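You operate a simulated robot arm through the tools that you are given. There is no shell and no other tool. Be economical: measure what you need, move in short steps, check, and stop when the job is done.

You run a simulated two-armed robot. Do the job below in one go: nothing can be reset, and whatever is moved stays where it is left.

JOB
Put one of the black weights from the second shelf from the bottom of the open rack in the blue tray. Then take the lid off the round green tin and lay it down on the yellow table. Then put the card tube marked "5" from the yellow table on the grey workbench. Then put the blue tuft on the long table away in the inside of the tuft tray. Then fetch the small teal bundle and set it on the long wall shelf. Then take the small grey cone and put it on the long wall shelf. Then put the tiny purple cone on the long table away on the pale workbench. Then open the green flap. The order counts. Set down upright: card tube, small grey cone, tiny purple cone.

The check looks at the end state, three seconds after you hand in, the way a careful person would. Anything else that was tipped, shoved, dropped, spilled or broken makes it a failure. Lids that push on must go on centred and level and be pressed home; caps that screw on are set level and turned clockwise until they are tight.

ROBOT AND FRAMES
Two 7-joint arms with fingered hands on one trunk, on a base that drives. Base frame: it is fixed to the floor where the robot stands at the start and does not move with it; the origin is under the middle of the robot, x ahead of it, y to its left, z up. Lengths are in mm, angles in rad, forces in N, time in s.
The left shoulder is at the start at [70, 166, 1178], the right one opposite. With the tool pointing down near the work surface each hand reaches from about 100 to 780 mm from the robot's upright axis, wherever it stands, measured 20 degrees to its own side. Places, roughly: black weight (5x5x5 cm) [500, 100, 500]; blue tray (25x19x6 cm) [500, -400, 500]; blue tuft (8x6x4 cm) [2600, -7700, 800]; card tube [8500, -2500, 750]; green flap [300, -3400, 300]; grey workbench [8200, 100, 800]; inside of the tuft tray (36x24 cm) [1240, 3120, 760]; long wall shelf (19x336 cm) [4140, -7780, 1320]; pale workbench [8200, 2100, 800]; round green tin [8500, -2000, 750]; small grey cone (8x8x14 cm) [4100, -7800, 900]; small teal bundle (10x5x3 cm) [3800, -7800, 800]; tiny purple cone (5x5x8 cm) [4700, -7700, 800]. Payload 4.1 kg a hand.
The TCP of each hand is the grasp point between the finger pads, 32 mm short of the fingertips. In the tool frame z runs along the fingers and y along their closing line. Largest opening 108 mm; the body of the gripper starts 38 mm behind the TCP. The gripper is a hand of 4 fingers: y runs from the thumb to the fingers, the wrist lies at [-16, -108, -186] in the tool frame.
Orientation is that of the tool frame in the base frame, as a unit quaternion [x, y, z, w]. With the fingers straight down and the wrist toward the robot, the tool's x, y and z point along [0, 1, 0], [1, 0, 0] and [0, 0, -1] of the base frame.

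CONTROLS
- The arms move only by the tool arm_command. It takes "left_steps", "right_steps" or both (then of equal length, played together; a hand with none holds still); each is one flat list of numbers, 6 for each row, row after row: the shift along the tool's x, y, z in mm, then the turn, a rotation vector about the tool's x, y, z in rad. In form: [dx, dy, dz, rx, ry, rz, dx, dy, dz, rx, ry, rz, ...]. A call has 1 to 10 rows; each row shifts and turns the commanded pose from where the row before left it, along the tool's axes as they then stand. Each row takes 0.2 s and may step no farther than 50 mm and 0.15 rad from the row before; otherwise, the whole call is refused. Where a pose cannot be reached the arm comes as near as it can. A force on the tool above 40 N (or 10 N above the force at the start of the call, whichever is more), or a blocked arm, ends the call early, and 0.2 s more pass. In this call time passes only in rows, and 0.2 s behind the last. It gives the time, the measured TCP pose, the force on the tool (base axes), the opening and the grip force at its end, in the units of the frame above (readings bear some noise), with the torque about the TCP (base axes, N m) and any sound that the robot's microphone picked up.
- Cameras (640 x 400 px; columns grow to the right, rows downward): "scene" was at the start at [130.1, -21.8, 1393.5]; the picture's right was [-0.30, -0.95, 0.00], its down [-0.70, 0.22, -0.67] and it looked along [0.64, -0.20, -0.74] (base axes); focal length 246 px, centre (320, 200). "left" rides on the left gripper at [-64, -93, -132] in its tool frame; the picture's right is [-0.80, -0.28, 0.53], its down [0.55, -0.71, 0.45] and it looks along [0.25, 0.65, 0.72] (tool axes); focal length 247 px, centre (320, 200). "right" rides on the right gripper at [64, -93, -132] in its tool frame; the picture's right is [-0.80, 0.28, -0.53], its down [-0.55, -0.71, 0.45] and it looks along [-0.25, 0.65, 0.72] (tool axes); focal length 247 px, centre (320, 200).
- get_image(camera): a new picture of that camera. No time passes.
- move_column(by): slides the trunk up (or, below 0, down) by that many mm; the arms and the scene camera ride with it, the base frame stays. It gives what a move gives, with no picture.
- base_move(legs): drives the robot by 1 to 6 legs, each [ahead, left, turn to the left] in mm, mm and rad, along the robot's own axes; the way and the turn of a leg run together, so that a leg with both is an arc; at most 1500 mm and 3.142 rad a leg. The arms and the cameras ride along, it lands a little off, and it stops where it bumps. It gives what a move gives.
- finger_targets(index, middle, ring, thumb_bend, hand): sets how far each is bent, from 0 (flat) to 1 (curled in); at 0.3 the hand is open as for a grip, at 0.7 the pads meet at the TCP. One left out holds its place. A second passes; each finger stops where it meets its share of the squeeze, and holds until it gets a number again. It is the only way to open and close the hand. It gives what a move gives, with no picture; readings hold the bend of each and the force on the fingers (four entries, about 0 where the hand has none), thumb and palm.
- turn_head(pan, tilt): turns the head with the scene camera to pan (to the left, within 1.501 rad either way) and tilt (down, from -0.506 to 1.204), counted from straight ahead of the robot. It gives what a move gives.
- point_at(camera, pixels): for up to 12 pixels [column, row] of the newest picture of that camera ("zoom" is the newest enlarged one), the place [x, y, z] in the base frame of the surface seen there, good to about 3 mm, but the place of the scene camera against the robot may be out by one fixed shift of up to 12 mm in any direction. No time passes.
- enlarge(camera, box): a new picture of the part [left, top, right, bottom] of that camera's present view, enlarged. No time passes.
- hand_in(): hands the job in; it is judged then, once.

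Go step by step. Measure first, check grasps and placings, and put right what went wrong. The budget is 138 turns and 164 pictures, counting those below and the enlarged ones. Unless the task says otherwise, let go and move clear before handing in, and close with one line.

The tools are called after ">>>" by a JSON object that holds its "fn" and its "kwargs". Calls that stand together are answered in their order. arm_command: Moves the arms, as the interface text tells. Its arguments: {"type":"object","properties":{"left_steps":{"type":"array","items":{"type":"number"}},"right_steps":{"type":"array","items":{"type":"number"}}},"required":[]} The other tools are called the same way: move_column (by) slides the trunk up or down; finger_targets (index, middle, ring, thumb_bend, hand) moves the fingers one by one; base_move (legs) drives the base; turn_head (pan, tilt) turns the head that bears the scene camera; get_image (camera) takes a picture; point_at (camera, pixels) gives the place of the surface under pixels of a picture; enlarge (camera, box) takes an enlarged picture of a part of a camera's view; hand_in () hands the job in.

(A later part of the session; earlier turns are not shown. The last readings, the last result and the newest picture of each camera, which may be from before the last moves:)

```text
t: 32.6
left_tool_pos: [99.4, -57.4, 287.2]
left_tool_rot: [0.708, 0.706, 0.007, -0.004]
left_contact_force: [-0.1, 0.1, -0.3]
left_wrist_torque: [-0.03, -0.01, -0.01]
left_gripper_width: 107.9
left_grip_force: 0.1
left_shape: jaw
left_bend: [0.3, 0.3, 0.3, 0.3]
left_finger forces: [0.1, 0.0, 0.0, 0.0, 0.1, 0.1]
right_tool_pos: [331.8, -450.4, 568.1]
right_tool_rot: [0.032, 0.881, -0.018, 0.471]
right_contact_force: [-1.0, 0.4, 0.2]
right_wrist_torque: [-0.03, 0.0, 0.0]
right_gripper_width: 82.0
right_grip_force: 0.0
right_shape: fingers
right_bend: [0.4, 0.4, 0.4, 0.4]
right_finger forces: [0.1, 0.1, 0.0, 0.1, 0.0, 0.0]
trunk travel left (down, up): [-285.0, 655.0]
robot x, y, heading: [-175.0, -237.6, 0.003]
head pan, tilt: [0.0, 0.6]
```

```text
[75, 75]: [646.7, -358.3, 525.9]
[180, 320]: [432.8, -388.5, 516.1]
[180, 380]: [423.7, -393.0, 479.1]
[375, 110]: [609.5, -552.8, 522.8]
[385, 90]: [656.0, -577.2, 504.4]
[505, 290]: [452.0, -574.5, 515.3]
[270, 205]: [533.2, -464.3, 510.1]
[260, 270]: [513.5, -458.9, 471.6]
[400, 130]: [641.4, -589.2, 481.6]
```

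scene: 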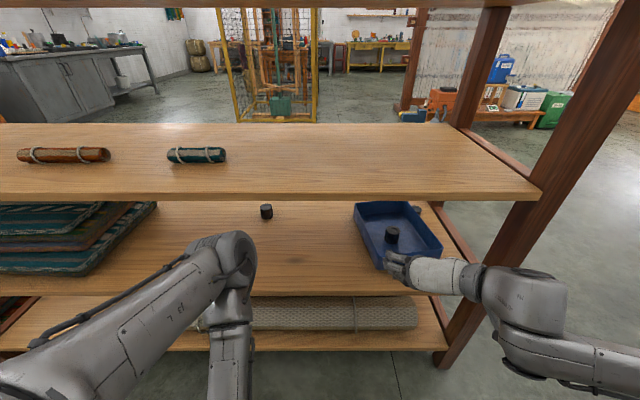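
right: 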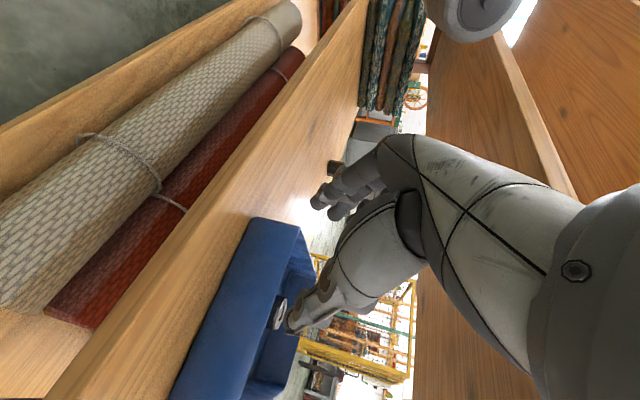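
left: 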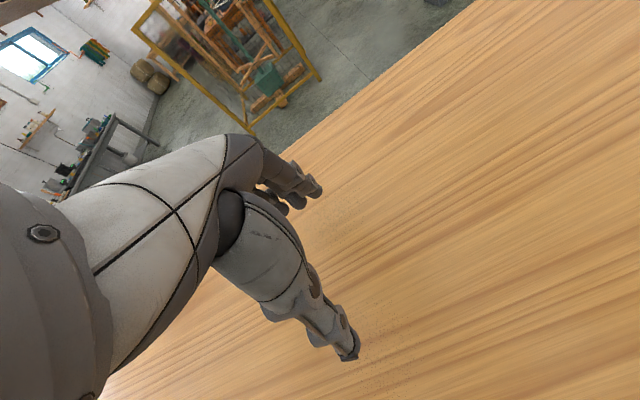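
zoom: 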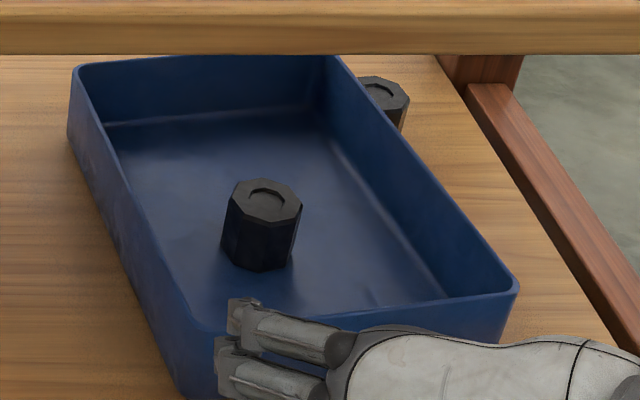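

The third weight is upright at [655,-580] against the tray wall, moved about 20 mm. I'll pull the tray back left by pushing its inner left wall, so first I'll bring the closed hand in over it and down.

>>> {"fn": "finger_targets", "kwargs": {"hand": "right", "index": 0.7, "middle": 0.7, "ring": 0.7, "thumb_bend": 0.7}}

>>> {"fn": "arm_command", "kwargs": {"right_steps": [-23.5, 12, 34.7, 0, 0, 0, -23.5, 12, 34.7, 0, 0, 0, -23.5, 12, 34.7, 0, 0, 0, -23.5, 12, 34.7, 0, 0, 0, 16, 0, 11, 0, 0, 0, 16, 0, 11, 0, 0, 0, 16, 0, 11, 0, 0, 0]}}

>>> {"fn": "get_image", "kwargs": {"camera": "right"}}

>>> {"fn": "enlarge", "kwargs": {"camera": "scene", "box": [340, 190, 468, 270]}}

```text
t: 33.6
left_tool_pos: [99.3, -56.3, 288.0]
left_tool_rot: [0.708, 0.706, 0.006, -0.005]
left_contact_force: [0.2, 1.5, 0.3]
left_wrist_torque: [0.0, 0.01, -0.02]
left_gripper_width: 108.2
left_grip_force: 0.0
left_shape: jaw
left_bend: [0.3, 0.3, 0.3, 0.3]
left_finger forces: [0.0, 0.1, 0.1, 0.0, 0.0, 0.1]
right_tool_pos: [332.0, -449.3, 567.2]
right_tool_rot: [0.032, 0.881, -0.017, 0.471]
right_contact_force: [0.9, -0.2, 0.4]
right_wrist_torque: [-0.03, -0.02, 0.02]
right_gripper_width: 3.6
right_grip_force: 0.1
right_shape: fingers
right_bend: [0.7, 0.7, 0.7, 0.7]
right_finger forces: [0.0, 0.0, 0.0, 0.0, 0.1, 0.0]
trunk travel left (down, up): [-285.0, 655.0]
robot x, y, heading: [-180.5, -237.7, 0.001]
head pan, tilt: [0.0, 0.6]
```

```text
t: 35.2
left_tool_pos: [98.8, -58.3, 289.6]
left_tool_rot: [0.709, 0.705, 0.007, -0.004]
left_contact_force: [0.7, -0.4, 0.8]
left_wrist_torque: [0.0, -0.02, -0.01]
left_gripper_width: 107.8
left_grip_force: 0.0
left_shape: jaw
left_bend: [0.3, 0.3, 0.3, 0.3]
left_finger forces: [0.1, 0.1, 0.1, 0.1, 0.1, 0.1]
right_tool_pos: [505.8, -413.4, 528.0]
right_tool_rot: [0.032, 0.875, -0.014, 0.483]
right_contact_force: [-2.4, -5.6, 20.3]
right_wrist_torque: [0.59, 0.39, 0.18]
right_gripper_width: 0.1
right_grip_force: 10.9
right_shape: fingers
right_bend: [0.7, 0.7, 0.7, 0.69]
right_finger forces: [21.5, 0.1, 0.0, 0.0, 0.0, 0.1]
trunk travel left (down, up): [-285.0, 655.0]
robot x, y, heading: [-177.9, -238.3, -0.007]
head pan, tilt: [0.0, 0.6]
stopped in row 7 (right hand): the force on the tool passed its limit at 49 N (the readings are from after the stop); the commanded pose is now the measured one
```

```text
138 pictures are left
```

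right: 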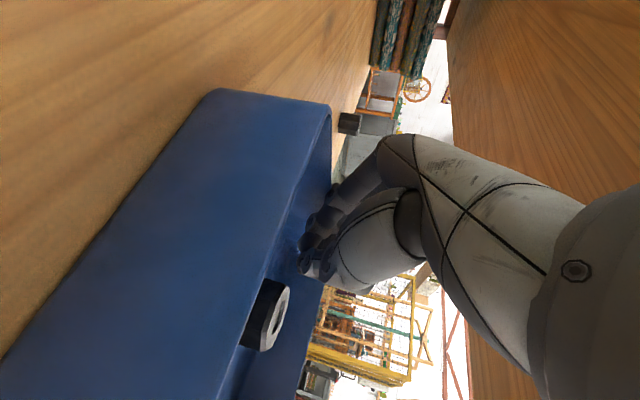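

```text
5.00 times, centred on (404, 230) of scene
```

zoom: 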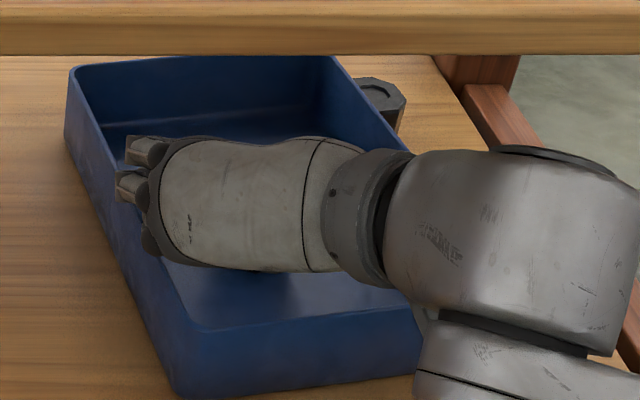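

The index knuckles sit on the left rim, so this won't go down inside. Instead I'll straddle and pinch the left wall: lift, shift left 31 mm, half open.

>>> {"fn": "arm_command", "kwargs": {"right_steps": [-31, 0, -21, 0, 0, 0, 9, 33, -13, 0, 0, 0]}}

>>> {"fn": "finger_targets", "kwargs": {"hand": "right", "index": 0.44, "middle": 0.44, "ring": 0.44, "thumb_bend": 0.44}}

>>> {"fn": "arm_command", "kwargs": {"right_steps": [20, 0, 13.5, 0, 0, 0, 20, 0, 13.5, 0, 0, 0]}}

>>> {"fn": "get_image", "kwargs": {"camera": "right"}}

```text
t: 35.9
left_tool_pos: [98.8, -58.5, 288.4]
left_tool_rot: [0.708, 0.706, 0.006, -0.005]
left_contact_force: [-1.0, -1.3, -0.5]
left_wrist_torque: [-0.02, -0.02, -0.01]
left_gripper_width: 107.8
left_grip_force: 0.1
left_shape: jaw
left_bend: [0.3, 0.3, 0.3, 0.3]
left_finger forces: [0.0, 0.0, 0.0, 0.1, 0.0, 0.1]
right_tool_pos: [490.5, -379.7, 558.5]
right_tool_rot: [0.033, 0.878, -0.015, 0.478]
right_contact_force: [-0.2, 0.1, 0.5]
right_wrist_torque: [0.0, -0.01, 0.03]
right_gripper_width: 2.9
right_grip_force: 0.0
right_shape: fingers
right_bend: [0.7, 0.7, 0.7, 0.7]
right_finger forces: [0.0, 0.0, 0.0, 0.0, 0.0, 0.0]
trunk travel left (down, up): [-285.0, 655.0]
robot x, y, heading: [-175.9, -238.1, -0.003]
head pan, tilt: [0.0, 0.6]
```

```text
t: 36.9
left_tool_pos: [99.0, -56.6, 288.8]
left_tool_rot: [0.708, 0.706, 0.007, -0.005]
left_contact_force: [0.0, 0.1, 0.1]
left_wrist_torque: [0.0, 0.0, -0.01]
left_gripper_width: 108.1
left_grip_force: 0.1
left_shape: jaw
left_bend: [0.3, 0.3, 0.3, 0.3]
left_finger forces: [0.0, 0.0, 0.0, 0.0, 0.0, 0.0]
right_tool_pos: [491.1, -380.6, 558.2]
right_tool_rot: [0.032, 0.877, -0.014, 0.479]
right_contact_force: [1.2, -0.3, 0.2]
right_wrist_torque: [-0.02, 0.0, 0.02]
right_gripper_width: 71.1
right_grip_force: 0.0
right_shape: fingers
right_bend: [0.44, 0.44, 0.44, 0.44]
right_finger forces: [0.1, 0.0, 0.0, 0.0, 0.0, 0.0]
trunk travel left (down, up): [-285.0, 655.0]
robot x, y, heading: [-180.8, -235.7, -0.002]
head pan, tilt: [0.0, 0.6]
```

```text
t: 37.5
left_tool_pos: [98.2, -57.8, 287.7]
left_tool_rot: [0.708, 0.706, 0.006, -0.005]
left_contact_force: [-0.2, 0.7, -0.2]
left_wrist_torque: [-0.02, -0.01, -0.03]
left_gripper_width: 108.0
left_grip_force: 0.1
left_shape: jaw
left_bend: [0.3, 0.3, 0.3, 0.3]
left_finger forces: [0.0, 0.1, 0.0, 0.0, 0.0, 0.1]
right_tool_pos: [491.9, -379.6, 511.3]
right_tool_rot: [0.032, 0.878, -0.014, 0.478]
right_contact_force: [-0.9, 0.2, 0.5]
right_wrist_torque: [0.01, -0.01, -0.03]
right_gripper_width: 71.4
right_grip_force: 0.1
right_shape: fingers
right_bend: [0.44, 0.44, 0.44, 0.44]
right_finger forces: [0.0, 0.0, 0.0, 0.0, 0.0, 0.1]
trunk travel left (down, up): [-285.0, 655.0]
robot x, y, heading: [-176.2, -236.3, -0.001]
head pan, tilt: [0.0, 0.6]
```

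```text
136 pictures are left
```

right: 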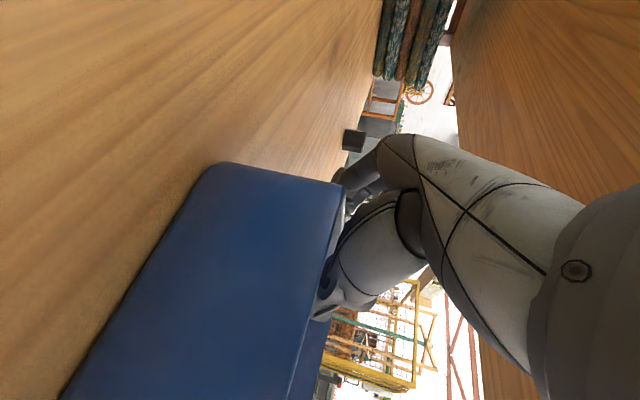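

The hand straddles the left wall with no contact. I'll pinch it and drive left 110 mm with the tray.

>>> {"fn": "finger_targets", "kwargs": {"hand": "right", "index": 0.7, "middle": 0.7, "ring": 0.7, "thumb_bend": 0.7}}

>>> {"fn": "base_move", "kwargs": {"legs": [[0, 110, 0]]}}

>>> {"fn": "arm_command", "kwargs": {"right_steps": [0, 0, 0, 0.058, 0, 0.04, 0, 0, 0, 0.058, 0, 0.04]}}

>>> {"fn": "get_image", "kwargs": {"camera": "scene"}}

```text
t: 38.5
left_tool_pos: [99.0, -57.3, 287.5]
left_tool_rot: [0.708, 0.706, 0.007, -0.005]
left_contact_force: [-0.2, -0.2, -0.3]
left_wrist_torque: [-0.03, -0.03, -0.01]
left_gripper_width: 107.9
left_grip_force: 0.2
left_shape: jaw
left_bend: [0.3, 0.3, 0.3, 0.3]
left_finger forces: [0.0, 0.0, 0.0, 0.0, 0.0, 0.1]
right_tool_pos: [492.5, -378.8, 511.8]
right_tool_rot: [0.033, 0.878, -0.014, 0.478]
right_contact_force: [-0.7, 2.2, -0.3]
right_wrist_torque: [-0.05, 0.02, 0.08]
right_gripper_width: 4.9
right_grip_force: 1.9
right_shape: fingers
right_bend: [0.69, 0.69, 0.68, 0.69]
right_finger forces: [0.4, 1.5, 1.0, 0.0, 0.8, 0.0]
trunk travel left (down, up): [-285.0, 655.0]
robot x, y, heading: [-174.6, -239.9, -0.003]
head pan, tilt: [0.0, 0.6]
```

```text
t: 39.6
left_tool_pos: [99.8, 50.3, 288.9]
left_tool_rot: [0.708, 0.706, 0.006, -0.005]
left_contact_force: [-0.5, -0.4, 0.8]
left_wrist_torque: [0.02, 0.0, 0.03]
left_gripper_width: 107.9
left_grip_force: 0.0
left_shape: jaw
left_bend: [0.3, 0.3, 0.3, 0.3]
left_finger forces: [0.0, 0.1, 0.0, 0.0, 0.0, 0.1]
right_tool_pos: [491.5, -271.2, 512.1]
right_tool_rot: [0.032, 0.877, -0.015, 0.479]
right_contact_force: [-0.6, 0.8, 0.5]
right_wrist_torque: [-0.01, -0.01, 0.03]
right_gripper_width: 4.9
right_grip_force: 1.2
right_shape: fingers
right_bend: [0.7, 0.69, 0.7, 0.69]
right_finger forces: [0.5, 1.2, 0.2, 0.1, 0.8, 0.0]
trunk travel left (down, up): [-285.0, 655.0]
robot x, y, heading: [-177.2, -125.2, -0.007]
head pan, tilt: [0.0, 0.6]
```

```text
t: 40.2
left_tool_pos: [100.1, 51.2, 287.5]
left_tool_rot: [0.708, 0.706, 0.006, -0.005]
left_contact_force: [-0.1, -0.4, -0.5]
left_wrist_torque: [0.03, -0.03, -0.02]
left_gripper_width: 107.9
left_grip_force: 0.0
left_shape: jaw
left_bend: [0.3, 0.3, 0.3, 0.3]
left_finger forces: [0.1, 0.0, 0.1, 0.0, 0.0, 0.1]
right_tool_pos: [492.3, -271.4, 513.5]
right_tool_rot: [0.096, 0.873, -0.046, 0.476]
right_contact_force: [-0.4, 3.6, 1.7]
right_wrist_torque: [0.0, -0.05, 0.11]
right_gripper_width: 5.1
right_grip_force: 3.0
right_shape: fingers
right_bend: [0.7, 0.69, 0.69, 0.69]
right_finger forces: [0.3, 2.1, 1.5, 0.0, 0.8, 0.0]
trunk travel left (down, up): [-285.0, 655.0]
robot x, y, heading: [-172.9, -130.1, -0.007]
head pan, tilt: [0.0, 0.6]
```

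```text
135 pictures are left
```

scene: 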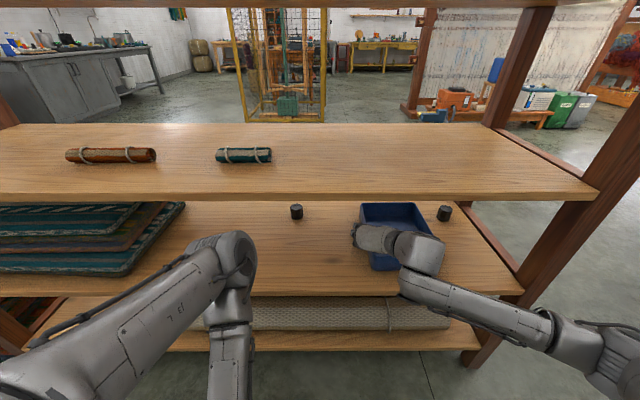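

The tray came along and straightened. I'll open, lift off, withdraw and measure.

>>> {"fn": "finger_targets", "kwargs": {"hand": "right", "index": 0.44, "middle": 0.44, "ring": 0.44, "thumb_bend": 0.44}}

>>> {"fn": "arm_command", "kwargs": {"right_steps": [-20, 0, -13.5, 0, 0, 0, -20, 0, -13.5, 0, 0, 0, 24, 0, -36, 0, 0, 0, 24, 0, -36, 0, 0, 0, 24, 0, -36, 0, 0, 0, 24, 0, -36, 0, 0, 0]}}

>>> {"fn": "enlarge", "kwargs": {"camera": "scene", "box": [340, 190, 468, 270]}}

>>> {"fn": "point_at", "kwargs": {"camera": "zoom", "pixels": [[105, 75], [140, 330], [470, 330], [520, 80], [520, 110], [260, 170]]}}

```text
t: 41.2
left_tool_pos: [99.8, 51.1, 288.2]
left_tool_rot: [0.709, 0.705, 0.006, -0.005]
left_contact_force: [0.1, -0.4, 0.2]
left_wrist_torque: [-0.02, 0.02, 0.0]
left_gripper_width: 108.0
left_grip_force: 0.1
left_shape: jaw
left_bend: [0.3, 0.3, 0.3, 0.3]
left_finger forces: [0.0, 0.1, 0.0, 0.0, 0.0, 0.1]
right_tool_pos: [491.9, -271.4, 512.6]
right_tool_rot: [0.096, 0.873, -0.046, 0.476]
right_contact_force: [1.2, -0.3, -1.2]
right_wrist_torque: [0.0, 0.0, 0.0]
right_gripper_width: 71.1
right_grip_force: 0.1
right_shape: fingers
right_bend: [0.44, 0.44, 0.44, 0.44]
right_finger forces: [0.1, 0.1, 0.0, 0.0, 0.0, 0.0]
trunk travel left (down, up): [-285.0, 655.0]
robot x, y, heading: [-175.3, -129.0, -0.002]
head pan, tilt: [0.0, 0.6]
```

```text
t: 42.6
left_tool_pos: [100.5, 51.1, 289.0]
left_tool_rot: [0.709, 0.706, 0.006, -0.005]
left_contact_force: [-0.4, -0.6, 0.4]
left_wrist_torque: [0.02, 0.01, -0.02]
left_gripper_width: 107.9
left_grip_force: 0.0
left_shape: jaw
left_bend: [0.3, 0.3, 0.3, 0.3]
left_finger forces: [0.1, 0.0, 0.1, 0.0, 0.0, 0.0]
right_tool_pos: [325.8, -221.7, 560.3]
right_tool_rot: [0.084, 0.873, -0.041, 0.478]
right_contact_force: [-0.1, 0.7, -0.2]
right_wrist_torque: [-0.01, -0.01, -0.03]
right_gripper_width: 71.5
right_grip_force: 0.0
right_shape: fingers
right_bend: [0.44, 0.44, 0.44, 0.44]
right_finger forces: [0.0, 0.0, 0.0, 0.1, 0.0, 0.0]
right hand out of reach, approached as far as the arm can: row 6
trunk travel left (down, up): [-285.0, 655.0]
robot x, y, heading: [-174.7, -125.7, -0.002]
head pan, tilt: [0.0, 0.6]
```

```text
5.00 times, centred on (404, 230) of scene
```

zoom: 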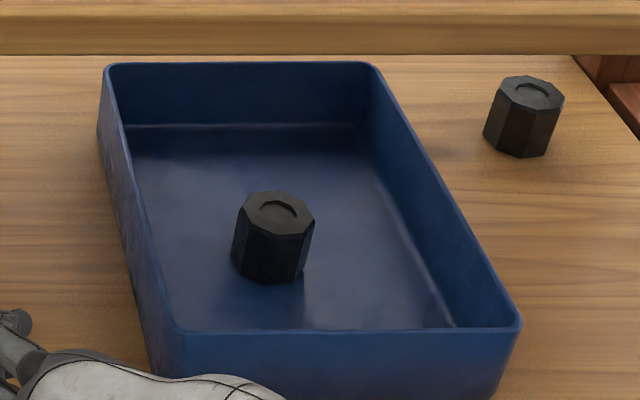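

```text
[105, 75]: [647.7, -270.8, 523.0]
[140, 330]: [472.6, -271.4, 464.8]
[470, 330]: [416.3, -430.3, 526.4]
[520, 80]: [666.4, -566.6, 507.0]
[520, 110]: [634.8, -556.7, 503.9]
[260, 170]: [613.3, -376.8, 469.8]
```

The tray is back within a few mm, the weight stands in it, and the third weight is essentially where it was. Next I'll back away, raise the trunk and look around for a way to the yellow table.

>>> {"fn": "base_move", "kwargs": {"legs": [[-350, 0, 0]]}}

>>> {"fn": "move_column", "kwargs": {"by": 400}}

>>> {"fn": "turn_head", "kwargs": {"pan": -0.5, "tilt": 0.25}}

>>> {"fn": "get_image", "kwargs": {"camera": "scene"}}

>>> {"fn": "point_at", "kwargs": {"camera": "scene", "pixels": [[320, 200], [400, 200], [480, 200], [560, 200], [320, 130], [400, 130], [480, 130], [560, 130], [620, 150], [200, 150], [100, 150], [250, 120]]}}

```text
t: 44.9
left_tool_pos: [-244.6, 52.4, 287.9]
left_tool_rot: [0.712, 0.703, 0.007, -0.003]
left_contact_force: [0.4, 0.0, 0.2]
left_wrist_torque: [0.0, -0.01, 0.02]
left_gripper_width: 108.3
left_grip_force: 0.1
left_shape: jaw
left_bend: [0.3, 0.3, 0.3, 0.3]
left_finger forces: [0.0, 0.1, 0.0, 0.0, 0.0, 0.1]
right_tool_pos: [-20.9, -223.4, 560.1]
right_tool_rot: [0.088, 0.872, -0.042, 0.479]
right_contact_force: [-0.3, 0.1, -0.6]
right_wrist_torque: [-0.01, -0.01, 0.01]
right_gripper_width: 71.6
right_grip_force: 0.1
right_shape: fingers
right_bend: [0.44, 0.44, 0.44, 0.44]
right_finger forces: [0.0, 0.1, 0.0, 0.1, 0.1, 0.0]
trunk travel left (down, up): [-285.0, 655.0]
robot x, y, heading: [-526.7, -123.9, -0.015]
head pan, tilt: [0.0, 0.6]
```

```text
t: 48.7
left_tool_pos: [-245.9, 50.9, 689.2]
left_tool_rot: [0.712, 0.702, 0.006, -0.005]
left_contact_force: [-0.9, 0.8, 0.0]
left_wrist_torque: [0.0, 0.03, -0.03]
left_gripper_width: 108.2
left_grip_force: 0.1
left_shape: jaw
left_bend: [0.3, 0.3, 0.3, 0.3]
left_finger forces: [0.1, 0.0, 0.0, 0.1, 0.0, 0.1]
right_tool_pos: [-19.8, -223.4, 959.5]
right_tool_rot: [0.088, 0.873, -0.041, 0.478]
right_contact_force: [0.1, -0.5, 0.7]
right_wrist_torque: [-0.04, 0.03, 0.01]
right_gripper_width: 71.5
right_grip_force: 0.0
right_shape: fingers
right_bend: [0.44, 0.44, 0.44, 0.44]
right_finger forces: [0.0, 0.0, 0.0, 0.1, 0.0, 0.1]
trunk travel left (down, up): [-685.0, 255.0]
robot x, y, heading: [-523.5, -126.9, -0.008]
head pan, tilt: [0.0, 0.6]
```

```text
t: 49.6
left_tool_pos: [-246.3, 51.9, 689.2]
left_tool_rot: [0.711, 0.703, 0.006, -0.005]
left_contact_force: [1.2, -0.4, 0.2]
left_wrist_torque: [0.01, -0.03, 0.01]
left_gripper_width: 107.9
left_grip_force: 0.0
left_shape: jaw
left_bend: [0.3, 0.3, 0.3, 0.3]
left_finger forces: [0.0, 0.0, 0.0, 0.0, 0.0, 0.0]
right_tool_pos: [-19.9, -224.8, 960.0]
right_tool_rot: [0.088, 0.873, -0.041, 0.478]
right_contact_force: [-0.4, 1.4, -0.3]
right_wrist_torque: [0.01, -0.02, 0.0]
right_gripper_width: 71.9
right_grip_force: 0.1
right_shape: fingers
right_bend: [0.44, 0.44, 0.44, 0.44]
right_finger forces: [0.0, 0.0, 0.0, 0.0, 0.0, 0.1]
trunk travel left (down, up): [-685.0, 255.0]
robot x, y, heading: [-520.5, -126.2, -0.012]
head pan, tilt: [-0.499, 0.25]
```

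```text
133 pictures are left
```

scene: 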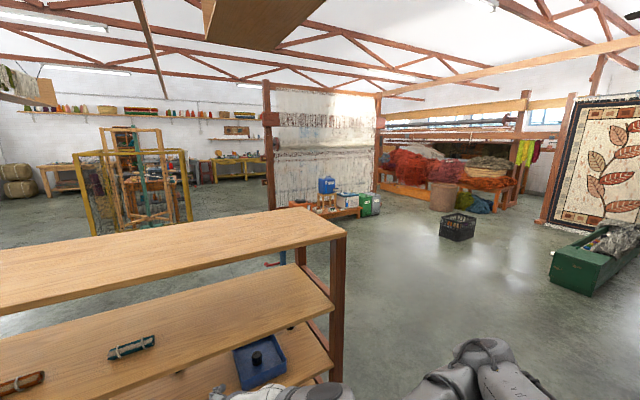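

```text
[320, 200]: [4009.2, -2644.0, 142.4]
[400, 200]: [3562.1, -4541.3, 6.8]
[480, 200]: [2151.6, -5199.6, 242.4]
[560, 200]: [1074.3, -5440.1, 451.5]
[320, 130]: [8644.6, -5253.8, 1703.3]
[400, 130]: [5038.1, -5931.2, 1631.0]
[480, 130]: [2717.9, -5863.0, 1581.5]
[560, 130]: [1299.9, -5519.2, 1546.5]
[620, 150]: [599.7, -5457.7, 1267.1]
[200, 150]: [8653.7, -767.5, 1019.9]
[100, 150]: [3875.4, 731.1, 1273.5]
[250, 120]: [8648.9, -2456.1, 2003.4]
```

The loom stands right of centre and the yellow frame at left, with the yellow table beyond at about (235,165). I'll measure the gap between them.

>>> {"fn": "point_at", "kwargs": {"camera": "scene", "pixels": [[269, 150], [269, 195], [290, 204], [188, 200], [165, 215], [190, 160], [92, 230], [230, 195], [345, 240], [342, 300], [455, 225], [230, 160]]}}

>>> {"fn": "enlarge", "kwargs": {"camera": "scene", "box": [160, 120, 320, 220]}}

```text
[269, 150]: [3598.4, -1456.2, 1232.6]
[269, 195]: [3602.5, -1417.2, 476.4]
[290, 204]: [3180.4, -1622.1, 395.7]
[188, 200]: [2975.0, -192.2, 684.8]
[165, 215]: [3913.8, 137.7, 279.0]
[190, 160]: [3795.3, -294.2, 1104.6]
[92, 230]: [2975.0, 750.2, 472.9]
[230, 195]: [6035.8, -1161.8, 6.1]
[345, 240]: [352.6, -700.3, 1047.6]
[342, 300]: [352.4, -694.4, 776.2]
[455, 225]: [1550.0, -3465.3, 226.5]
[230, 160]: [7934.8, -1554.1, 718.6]
```

```text
4.00 times, centred on (240, 170) of scene
```

zoom: 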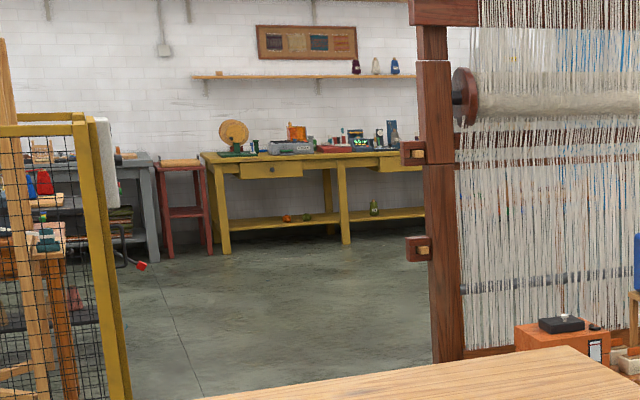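

The corridor runs between y≈-300 and y≈-1400 around x 3000–3800. Before driving I'll check the blue item near (278,258) and the floor on my path.

>>> {"fn": "point_at", "kwargs": {"camera": "scene", "pixels": [[283, 256], [268, 264], [360, 215], [420, 280], [400, 350], [310, 280]]}}

>>> {"fn": "enlarge", "kwargs": {"camera": "scene", "box": [220, 190, 460, 340]}}

```text
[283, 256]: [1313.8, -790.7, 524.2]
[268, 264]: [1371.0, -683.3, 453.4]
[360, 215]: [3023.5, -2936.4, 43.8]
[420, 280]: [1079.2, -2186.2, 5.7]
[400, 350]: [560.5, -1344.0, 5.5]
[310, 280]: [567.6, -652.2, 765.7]
```

```text
2.67 times, centred on (340, 265) of scene
```

zoom: 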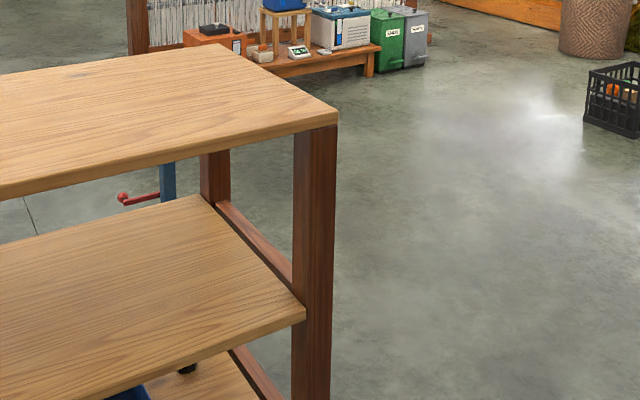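

A blue stand with a crank sits at [1314,-790], so I'll swing wider at y≈-1400 there, then pass the corridor at y≈-850.

>>> {"fn": "base_move", "kwargs": {"legs": [[0, -1280, 0.01], [1500, 0, 0], [900, 0, 0], [850, 550, 0], [1400, 0, 0], [1400, -400, 0]]}}

>>> {"fn": "get_image", "kwargs": {"camera": "scene"}}

```text
t: 54.2
left_tool_pos: [-244.7, -873.0, 688.7]
left_tool_rot: [0.716, 0.698, 0.006, -0.006]
left_contact_force: [0.2, 0.0, -0.3]
left_wrist_torque: [0.06, 0.04, 0.0]
left_gripper_width: 107.9
left_grip_force: 0.1
left_shape: jaw
left_bend: [0.3, 0.3, 0.3, 0.3]
left_finger forces: [0.0, 0.0, 0.0, 0.0, 0.0, 0.0]
right_tool_pos: [-19.7, -1151.0, 957.8]
right_tool_rot: [0.093, 0.872, -0.043, 0.478]
right_contact_force: [0.3, -1.0, -0.3]
right_wrist_torque: [0.01, -0.01, 0.04]
right_gripper_width: 71.6
right_grip_force: 0.0
right_shape: fingers
right_bend: [0.44, 0.44, 0.44, 0.44]
right_finger forces: [0.0, 0.0, 0.0, 0.0, 0.0, 0.0]
trunk travel left (down, up): [-685.0, 255.0]
robot x, y, heading: [-524.9, -1047.5, -0.024]
head pan, tilt: [-0.499, 0.25]
stopped in leg 1: the robot was blocked; the commanded pose is now the measured one
```

```text
130 pictures are left
```

scene: 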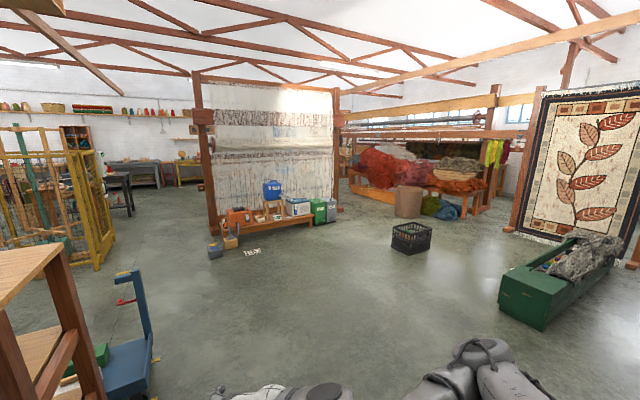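

Blocked while going right at y≈-1047; I'll look to the right to see what I bumped.

>>> {"fn": "turn_head", "kwargs": {"pan": -1.4, "tilt": 0.7}}

>>> {"fn": "get_image", "kwargs": {"camera": "scene"}}

>>> {"fn": "point_at", "kwargs": {"camera": "scene", "pixels": [[320, 150], [320, 200], [320, 260], [400, 200], [480, 200], [560, 200], [400, 300], [500, 300], [600, 300], [320, 340], [200, 200], [450, 150]]}}

```text
t: 55.4
left_tool_pos: [-243.9, -870.8, 687.0]
left_tool_rot: [0.715, 0.699, 0.006, -0.005]
left_contact_force: [0.1, 0.0, -0.3]
left_wrist_torque: [0.02, 0.02, 0.02]
left_gripper_width: 108.2
left_grip_force: 0.0
left_shape: jaw
left_bend: [0.3, 0.3, 0.3, 0.3]
left_finger forces: [0.0, 0.1, 0.1, 0.0, 0.0, 0.0]
right_tool_pos: [-21.4, -1148.6, 959.6]
right_tool_rot: [0.092, 0.872, -0.044, 0.479]
right_contact_force: [0.0, 1.2, 0.6]
right_wrist_torque: [-0.03, -0.01, -0.02]
right_gripper_width: 71.6
right_grip_force: 0.0
right_shape: fingers
right_bend: [0.44, 0.44, 0.44, 0.44]
right_finger forces: [0.0, 0.0, 0.1, 0.1, 0.1, 0.0]
trunk travel left (down, up): [-685.0, 255.0]
robot x, y, heading: [-522.9, -1047.2, -0.02]
head pan, tilt: [-1.4, 0.7]
```

```text
129 pictures are left
```

scene: 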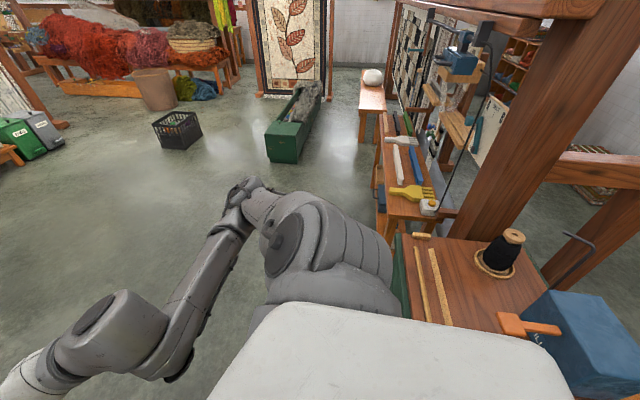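

```text
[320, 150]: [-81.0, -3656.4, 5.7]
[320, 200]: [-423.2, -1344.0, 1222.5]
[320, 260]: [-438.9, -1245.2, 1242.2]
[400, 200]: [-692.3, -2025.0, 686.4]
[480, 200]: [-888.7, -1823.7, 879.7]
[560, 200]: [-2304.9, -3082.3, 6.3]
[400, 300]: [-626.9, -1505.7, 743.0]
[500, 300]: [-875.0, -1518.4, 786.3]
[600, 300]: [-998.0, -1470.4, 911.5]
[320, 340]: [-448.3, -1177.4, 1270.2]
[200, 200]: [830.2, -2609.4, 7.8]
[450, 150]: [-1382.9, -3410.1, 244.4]
```

I touched a bench at x<-600 to the right rear; its items look undisturbed. I'll ease off, go forward past it, then right and on.

>>> {"fn": "base_move", "kwargs": {"legs": [[0, 60, 0.02], [300, 0, 0], [0, -420, 0], [1500, 0, 0], [600, 0, 0], [850, 550, 0]]}}

>>> {"fn": "turn_head", "kwargs": {"pan": -0.2, "tilt": 0.4}}

>>> {"fn": "get_image", "kwargs": {"camera": "scene"}}

```text
t: 75.1
left_tool_pos: [3003.9, -669.5, 689.1]
left_tool_rot: [0.703, 0.711, 0.006, -0.004]
left_contact_force: [0.2, -0.2, -0.8]
left_wrist_torque: [-0.03, 0.0, -0.04]
left_gripper_width: 107.9
left_grip_force: 0.0
left_shape: jaw
left_bend: [0.3, 0.3, 0.3, 0.3]
left_finger forces: [0.1, 0.1, 0.1, 0.1, 0.0, 0.0]
right_tool_pos: [3235.0, -940.1, 959.5]
right_tool_rot: [0.075, 0.873, -0.036, 0.48]
right_contact_force: [-0.1, -0.6, 0.2]
right_wrist_torque: [-0.04, 0.01, 0.01]
right_gripper_width: 72.0
right_grip_force: 0.0
right_shape: fingers
right_bend: [0.44, 0.44, 0.44, 0.44]
right_finger forces: [0.0, 0.0, 0.0, 0.0, 0.1, 0.0]
trunk travel left (down, up): [-685.0, 255.0]
robot x, y, heading: [2728.9, -854.3, 0.01]
head pan, tilt: [-1.4, 0.7]
```

```text
t: 76.5
left_tool_pos: [3004.4, -669.7, 686.5]
left_tool_rot: [0.703, 0.711, 0.006, -0.005]
left_contact_force: [-0.3, 0.4, 0.2]
left_wrist_torque: [0.0, 0.02, -0.04]
left_gripper_width: 107.9
left_grip_force: 0.0
left_shape: jaw
left_bend: [0.3, 0.3, 0.3, 0.3]
left_finger forces: [0.0, 0.1, 0.0, 0.0, 0.0, 0.0]
right_tool_pos: [3236.2, -940.4, 961.0]
right_tool_rot: [0.077, 0.874, -0.036, 0.479]
right_contact_force: [-0.2, -0.4, -0.3]
right_wrist_torque: [-0.01, -0.01, 0.01]
right_gripper_width: 71.8
right_grip_force: 0.2
right_shape: fingers
right_bend: [0.44, 0.44, 0.44, 0.44]
right_finger forces: [0.1, 0.0, 0.0, 0.1, 0.0, 0.0]
trunk travel left (down, up): [-685.0, 255.0]
robot x, y, heading: [2732.5, -855.4, 0.011]
head pan, tilt: [-0.201, 0.4]
```

```text
128 pictures are left
```

scene: 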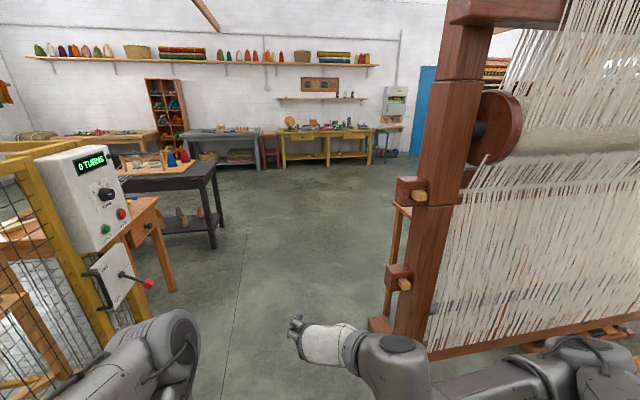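

The way ahead is open but narrow; I'll check the arm extents against the loom post and the crank handle at (150,284).

>>> {"fn": "point_at", "kwargs": {"camera": "scene", "pixels": [[610, 370], [590, 345], [400, 200], [380, 325], [195, 320], [150, 284], [218, 245], [215, 165], [330, 155], [300, 160], [350, 130], [282, 150]]}}

```text
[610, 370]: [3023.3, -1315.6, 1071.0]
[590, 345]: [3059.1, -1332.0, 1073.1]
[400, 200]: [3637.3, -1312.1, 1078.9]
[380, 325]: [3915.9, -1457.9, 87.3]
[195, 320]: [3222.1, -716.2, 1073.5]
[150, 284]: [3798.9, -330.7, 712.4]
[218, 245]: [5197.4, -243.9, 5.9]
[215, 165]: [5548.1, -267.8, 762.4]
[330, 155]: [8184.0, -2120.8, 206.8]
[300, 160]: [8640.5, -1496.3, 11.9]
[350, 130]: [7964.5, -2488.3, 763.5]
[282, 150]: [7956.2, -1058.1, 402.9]
```

The right elbow (y≈-1335) would hit the loom peg, so I'll shift 170 mm left first, then drive through and toward the yellow table.

>>> {"fn": "base_move", "kwargs": {"legs": [[0, 170, -0.01], [1500, 0, 0], [1300, -300, 0], [1000, -1000, 0], [450, -150, 0]]}}

>>> {"fn": "turn_head", "kwargs": {"pan": 0.0, "tilt": 0.5}}

>>> {"fn": "get_image", "kwargs": {"camera": "scene"}}

```text
t: 100.5
left_tool_pos: [7264.3, -2032.8, 687.8]
left_tool_rot: [0.715, 0.699, 0.006, -0.004]
left_contact_force: [0.0, 0.1, 0.8]
left_wrist_torque: [0.0, 0.02, 0.02]
left_gripper_width: 107.8
left_grip_force: 0.1
left_shape: jaw
left_bend: [0.3, 0.3, 0.3, 0.3]
left_finger forces: [0.0, 0.0, 0.0, 0.1, 0.1, 0.1]
right_tool_pos: [7485.6, -2311.8, 959.3]
right_tool_rot: [0.092, 0.873, -0.045, 0.477]
right_contact_force: [0.2, 0.2, -0.4]
right_wrist_torque: [0.01, 0.02, 0.0]
right_gripper_width: 71.8
right_grip_force: 0.0
right_shape: fingers
right_bend: [0.44, 0.44, 0.44, 0.44]
right_finger forces: [0.0, 0.0, 0.0, 0.0, 0.0, 0.1]
trunk travel left (down, up): [-685.0, 255.0]
robot x, y, heading: [6980.7, -2212.5, -0.026]
head pan, tilt: [-0.201, 0.4]
```

```text
t: 101.3
left_tool_pos: [7263.9, -2033.7, 688.4]
left_tool_rot: [0.715, 0.699, 0.006, -0.005]
left_contact_force: [-0.9, 0.0, -0.2]
left_wrist_torque: [-0.03, 0.0, 0.0]
left_gripper_width: 108.2
left_grip_force: 0.1
left_shape: jaw
left_bend: [0.3, 0.3, 0.3, 0.3]
left_finger forces: [0.0, 0.0, 0.0, 0.0, 0.0, 0.1]
right_tool_pos: [7485.2, -2312.7, 960.7]
right_tool_rot: [0.093, 0.872, -0.045, 0.479]
right_contact_force: [0.0, 0.2, -0.3]
right_wrist_torque: [0.01, 0.01, -0.01]
right_gripper_width: 71.6
right_grip_force: 0.0
right_shape: fingers
right_bend: [0.44, 0.44, 0.44, 0.44]
right_finger forces: [0.1, 0.1, 0.0, 0.0, 0.0, 0.0]
trunk travel left (down, up): [-685.0, 255.0]
robot x, y, heading: [6982.7, -2209.4, -0.022]
head pan, tilt: [0.0, 0.499]
```

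```text
127 pictures are left
```

scene: 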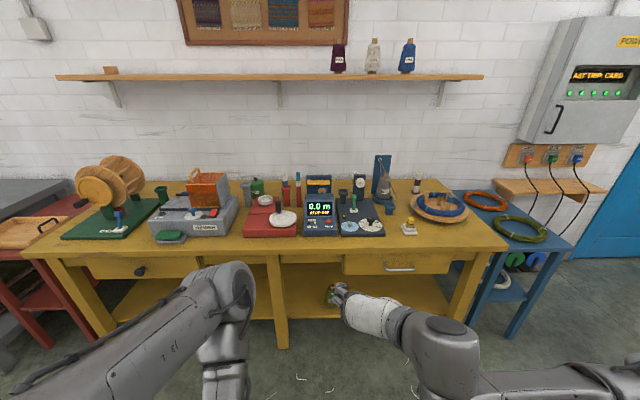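

>>> {"fn": "enlarge", "kwargs": {"camera": "scene", "box": [150, 150, 310, 250]}}

>>> {"fn": "enlarge", "kwargs": {"camera": "scene", "box": [290, 150, 450, 250]}}

```text
4.00 times, centred on (230, 200) of scene
```

zoom: 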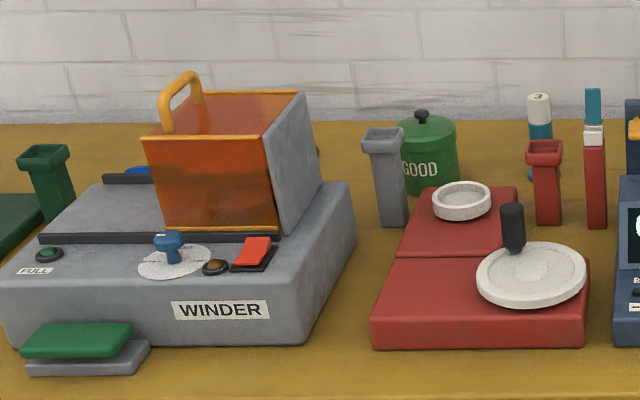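

```text
4.00 times, centred on (370, 200) of scene
```

zoom: 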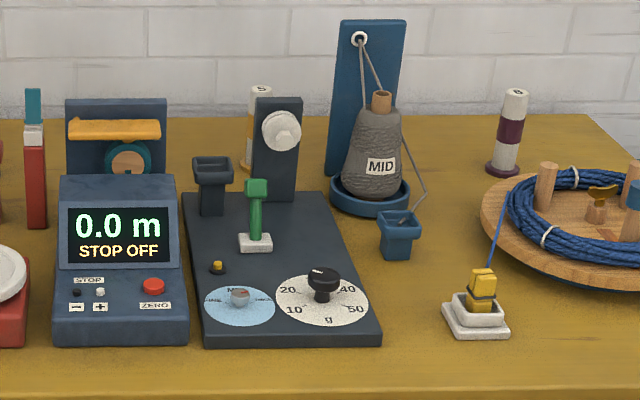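

The green tin with a black knob is at about (256,187); candidate tubes are at (285,185), (354,180) and (418,182). I'll zoom in to read the numbers and measure.

>>> {"fn": "enlarge", "kwargs": {"camera": "scene", "box": [340, 160, 436, 220]}}

>>> {"fn": "point_at", "kwargs": {"camera": "zoom", "pixels": [[90, 80], [85, 175], [522, 90], [520, 180], [520, 215], [230, 110], [150, 140]]}}

>>> {"fn": "enlarge", "kwargs": {"camera": "scene", "box": [232, 165, 312, 215]}}

>>> {"fn": "point_at", "kwargs": {"camera": "zoom", "pixels": [[190, 105], [192, 130], [150, 140], [235, 140], [190, 190], [120, 150], [425, 75], [510, 170], [420, 160], [300, 250]]}}

```text
6.67 times, centred on (388, 190) of scene
```

zoom: 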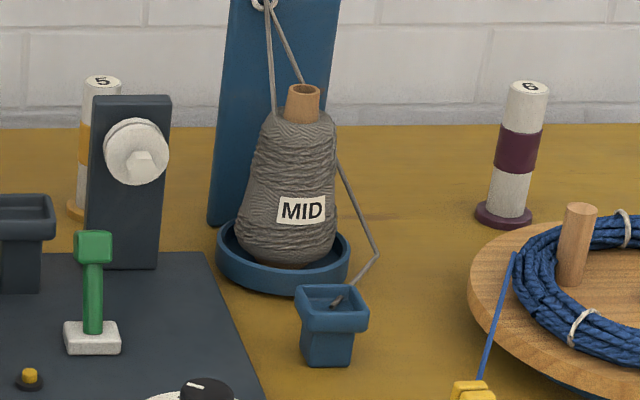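

```text
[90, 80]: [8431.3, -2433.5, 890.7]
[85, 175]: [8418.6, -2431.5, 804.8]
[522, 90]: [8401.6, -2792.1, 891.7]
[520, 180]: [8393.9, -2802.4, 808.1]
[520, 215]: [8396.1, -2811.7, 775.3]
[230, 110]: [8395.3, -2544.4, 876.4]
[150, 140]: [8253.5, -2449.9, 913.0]
```

```text
8.00 times, centred on (272, 190) of scene
```

zoom: 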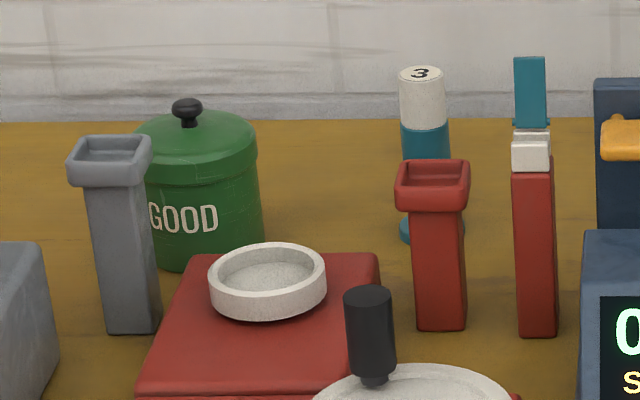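

```text
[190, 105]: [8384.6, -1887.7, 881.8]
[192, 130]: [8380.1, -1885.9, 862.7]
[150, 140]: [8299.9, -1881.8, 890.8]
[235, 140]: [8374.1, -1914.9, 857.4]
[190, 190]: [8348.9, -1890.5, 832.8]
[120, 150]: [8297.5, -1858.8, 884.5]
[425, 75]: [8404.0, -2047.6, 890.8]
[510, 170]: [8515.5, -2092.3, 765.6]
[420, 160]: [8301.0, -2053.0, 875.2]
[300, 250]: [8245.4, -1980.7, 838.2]
```

Tube "5" is at [8425,-2433] and the tin at about [8390,-1887] with its knob top near z 885. I'll raise the left arm above table height, straighten and steepen the right hand.

>>> {"fn": "arm_command", "kwargs": {"left_steps": [20, 45, 0, 0, 0, 0, 20, 45, 0, 0, 0, 0, 20, 45, 0, 0, 0, 0, 0, 5, -49, 0, 0, 0, 0, 5, -49, 0, 0, 0, 0, 5, -49, 0, 0, 0, 0, 5, -49, 0, 0, 0, 0, 0, -49, 0, 0, 0, 0, 0, -49, 0, 0, 0, 0, 0, -49, 0, 0, 0], "right_steps": [0, 0, 0, -0.08, 0, -0.05, 0, 0, 0, -0.08, 0, -0.05, 0, 0, 0, 0, 0.14, 0, 0, 0, 0, 0, 0.14, 0, 0, 0, 0, 0, 0, 0, 0, 0, 0, 0, 0, 0, 0, 0, 0, 0, 0, 0, 0, 0, 0, 0, 0, 0, 0, 0, 0, 0, 0, 0, 0, 0, 0, 0, 0, 0]}}

>>> {"fn": "move_column", "kwargs": {"by": 80}}

>>> {"fn": "base_move", "kwargs": {"legs": [[400, 380, 0.024], [200, 0, 0]]}}

>>> {"fn": "get_image", "kwargs": {"camera": "scene"}}

>>> {"fn": "get_image", "kwargs": {"camera": "right"}}

```text
t: 103.5
left_tool_pos: [7418.4, -2030.8, 1048.1]
left_tool_rot: [0.716, 0.699, 0.005, -0.004]
left_contact_force: [-0.4, 1.1, 0.3]
left_wrist_torque: [-0.01, -0.02, 0.03]
left_gripper_width: 108.1
left_grip_force: 0.1
left_shape: jaw
left_bend: [0.3, 0.3, 0.3, 0.3]
left_finger forces: [0.0, 0.0, 0.1, 0.0, 0.1, 0.1]
left hand out of reach, approached as far as the arm can: row 1, 2, 3
right_tool_pos: [7484.6, -2310.3, 960.8]
right_tool_rot: [0.01, 0.935, 0.004, 0.355]
right_contact_force: [-1.0, 0.4, 0.6]
right_wrist_torque: [-0.01, 0.01, -0.01]
right_gripper_width: 71.9
right_grip_force: 0.1
right_shape: fingers
right_bend: [0.44, 0.44, 0.44, 0.44]
right_finger forces: [0.1, 0.0, 0.0, 0.1, 0.1, 0.0]
trunk travel left (down, up): [-685.0, 255.0]
robot x, y, heading: [6981.7, -2205.3, -0.024]
head pan, tilt: [0.0, 0.499]
```

```text
t: 104.6
left_tool_pos: [7419.7, -2032.1, 1126.9]
left_tool_rot: [0.715, 0.699, 0.006, -0.004]
left_contact_force: [-0.7, -0.2, 0.0]
left_wrist_torque: [0.01, 0.0, 0.01]
left_gripper_width: 107.9
left_grip_force: 0.1
left_shape: jaw
left_bend: [0.3, 0.3, 0.3, 0.3]
left_finger forces: [0.0, 0.1, 0.0, 0.0, 0.1, 0.1]
right_tool_pos: [7487.2, -2312.2, 1039.2]
right_tool_rot: [0.01, 0.936, 0.003, 0.353]
right_contact_force: [0.2, -0.3, -0.2]
right_wrist_torque: [0.0, -0.01, 0.02]
right_gripper_width: 71.8
right_grip_force: 0.0
right_shape: fingers
right_bend: [0.44, 0.44, 0.44, 0.44]
right_finger forces: [0.0, 0.0, 0.0, 0.1, 0.0, 0.0]
trunk travel left (down, up): [-765.0, 175.0]
robot x, y, heading: [6984.3, -2207.1, -0.021]
head pan, tilt: [0.0, 0.499]
```

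```text
t: 109.0
left_tool_pos: [8024.8, -1647.5, 1127.7]
left_tool_rot: [0.706, 0.708, 0.007, -0.005]
left_contact_force: [0.5, 0.5, -1.2]
left_wrist_torque: [0.02, 0.0, 0.0]
left_gripper_width: 107.8
left_grip_force: 0.0
left_shape: jaw
left_bend: [0.3, 0.3, 0.3, 0.3]
left_finger forces: [0.1, 0.0, 0.1, 0.0, 0.0, 0.1]
right_tool_pos: [8096.9, -1925.0, 1040.1]
right_tool_rot: [-0.002, 0.935, 0.008, 0.355]
right_contact_force: [-0.6, -0.2, -0.3]
right_wrist_torque: [0.02, -0.01, 0.03]
right_gripper_width: 71.8
right_grip_force: 0.0
right_shape: fingers
right_bend: [0.44, 0.44, 0.44, 0.44]
right_finger forces: [0.0, 0.1, 0.1, 0.1, 0.0, 0.1]
trunk travel left (down, up): [-765.0, 175.0]
robot x, y, heading: [7594.2, -1836.0, 0.004]
head pan, tilt: [0.0, 0.499]
```

```text
122 pictures are left
```

scene: 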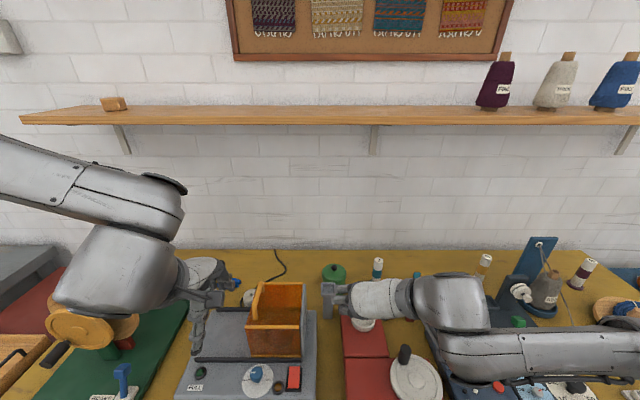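

```text
121 pictures are left
```

right: 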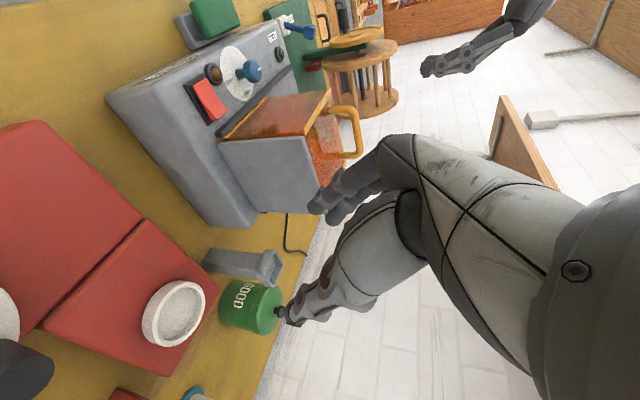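

The right camera sees the tin with its knob at (279,311). I'll measure knob and lid from both cameras.

>>> {"fn": "enlarge", "kwargs": {"camera": "right", "box": [190, 240, 318, 320]}}

>>> {"fn": "point_at", "kwargs": {"camera": "right", "pixels": [[277, 309], [281, 314], [272, 305], [262, 325], [278, 290], [270, 245], [213, 262], [280, 255]]}}

>>> {"fn": "enlarge", "kwargs": {"camera": "scene", "box": [310, 240, 406, 300]}}

>>> {"fn": "point_at", "kwargs": {"camera": "zoom", "pixels": [[160, 172], [160, 180], [100, 230], [225, 210], [160, 240], [420, 120], [300, 140], [300, 90]]}}

```text
5.00 times, centred on (254, 280) of right
```

zoom: 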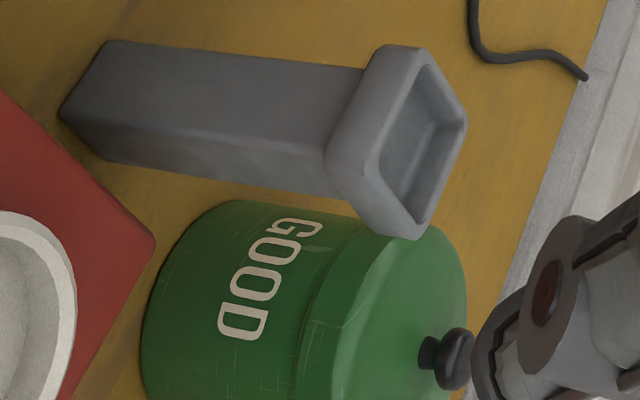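

```text
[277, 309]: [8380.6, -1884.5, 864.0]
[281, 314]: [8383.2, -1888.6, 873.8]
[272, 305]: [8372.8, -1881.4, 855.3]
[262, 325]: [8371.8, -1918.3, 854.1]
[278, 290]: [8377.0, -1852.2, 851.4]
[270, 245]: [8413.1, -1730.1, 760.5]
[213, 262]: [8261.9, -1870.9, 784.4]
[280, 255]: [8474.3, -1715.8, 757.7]
```

```text
6.67 times, centred on (358, 270) of scene
```

zoom: 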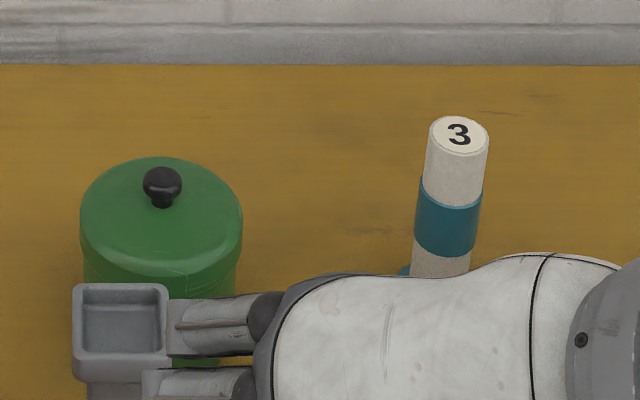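

```text
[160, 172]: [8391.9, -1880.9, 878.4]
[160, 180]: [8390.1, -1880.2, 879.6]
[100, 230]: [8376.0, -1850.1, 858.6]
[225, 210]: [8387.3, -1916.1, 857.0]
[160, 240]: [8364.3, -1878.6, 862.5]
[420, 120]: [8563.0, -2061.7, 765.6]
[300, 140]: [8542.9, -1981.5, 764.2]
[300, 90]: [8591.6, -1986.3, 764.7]
```

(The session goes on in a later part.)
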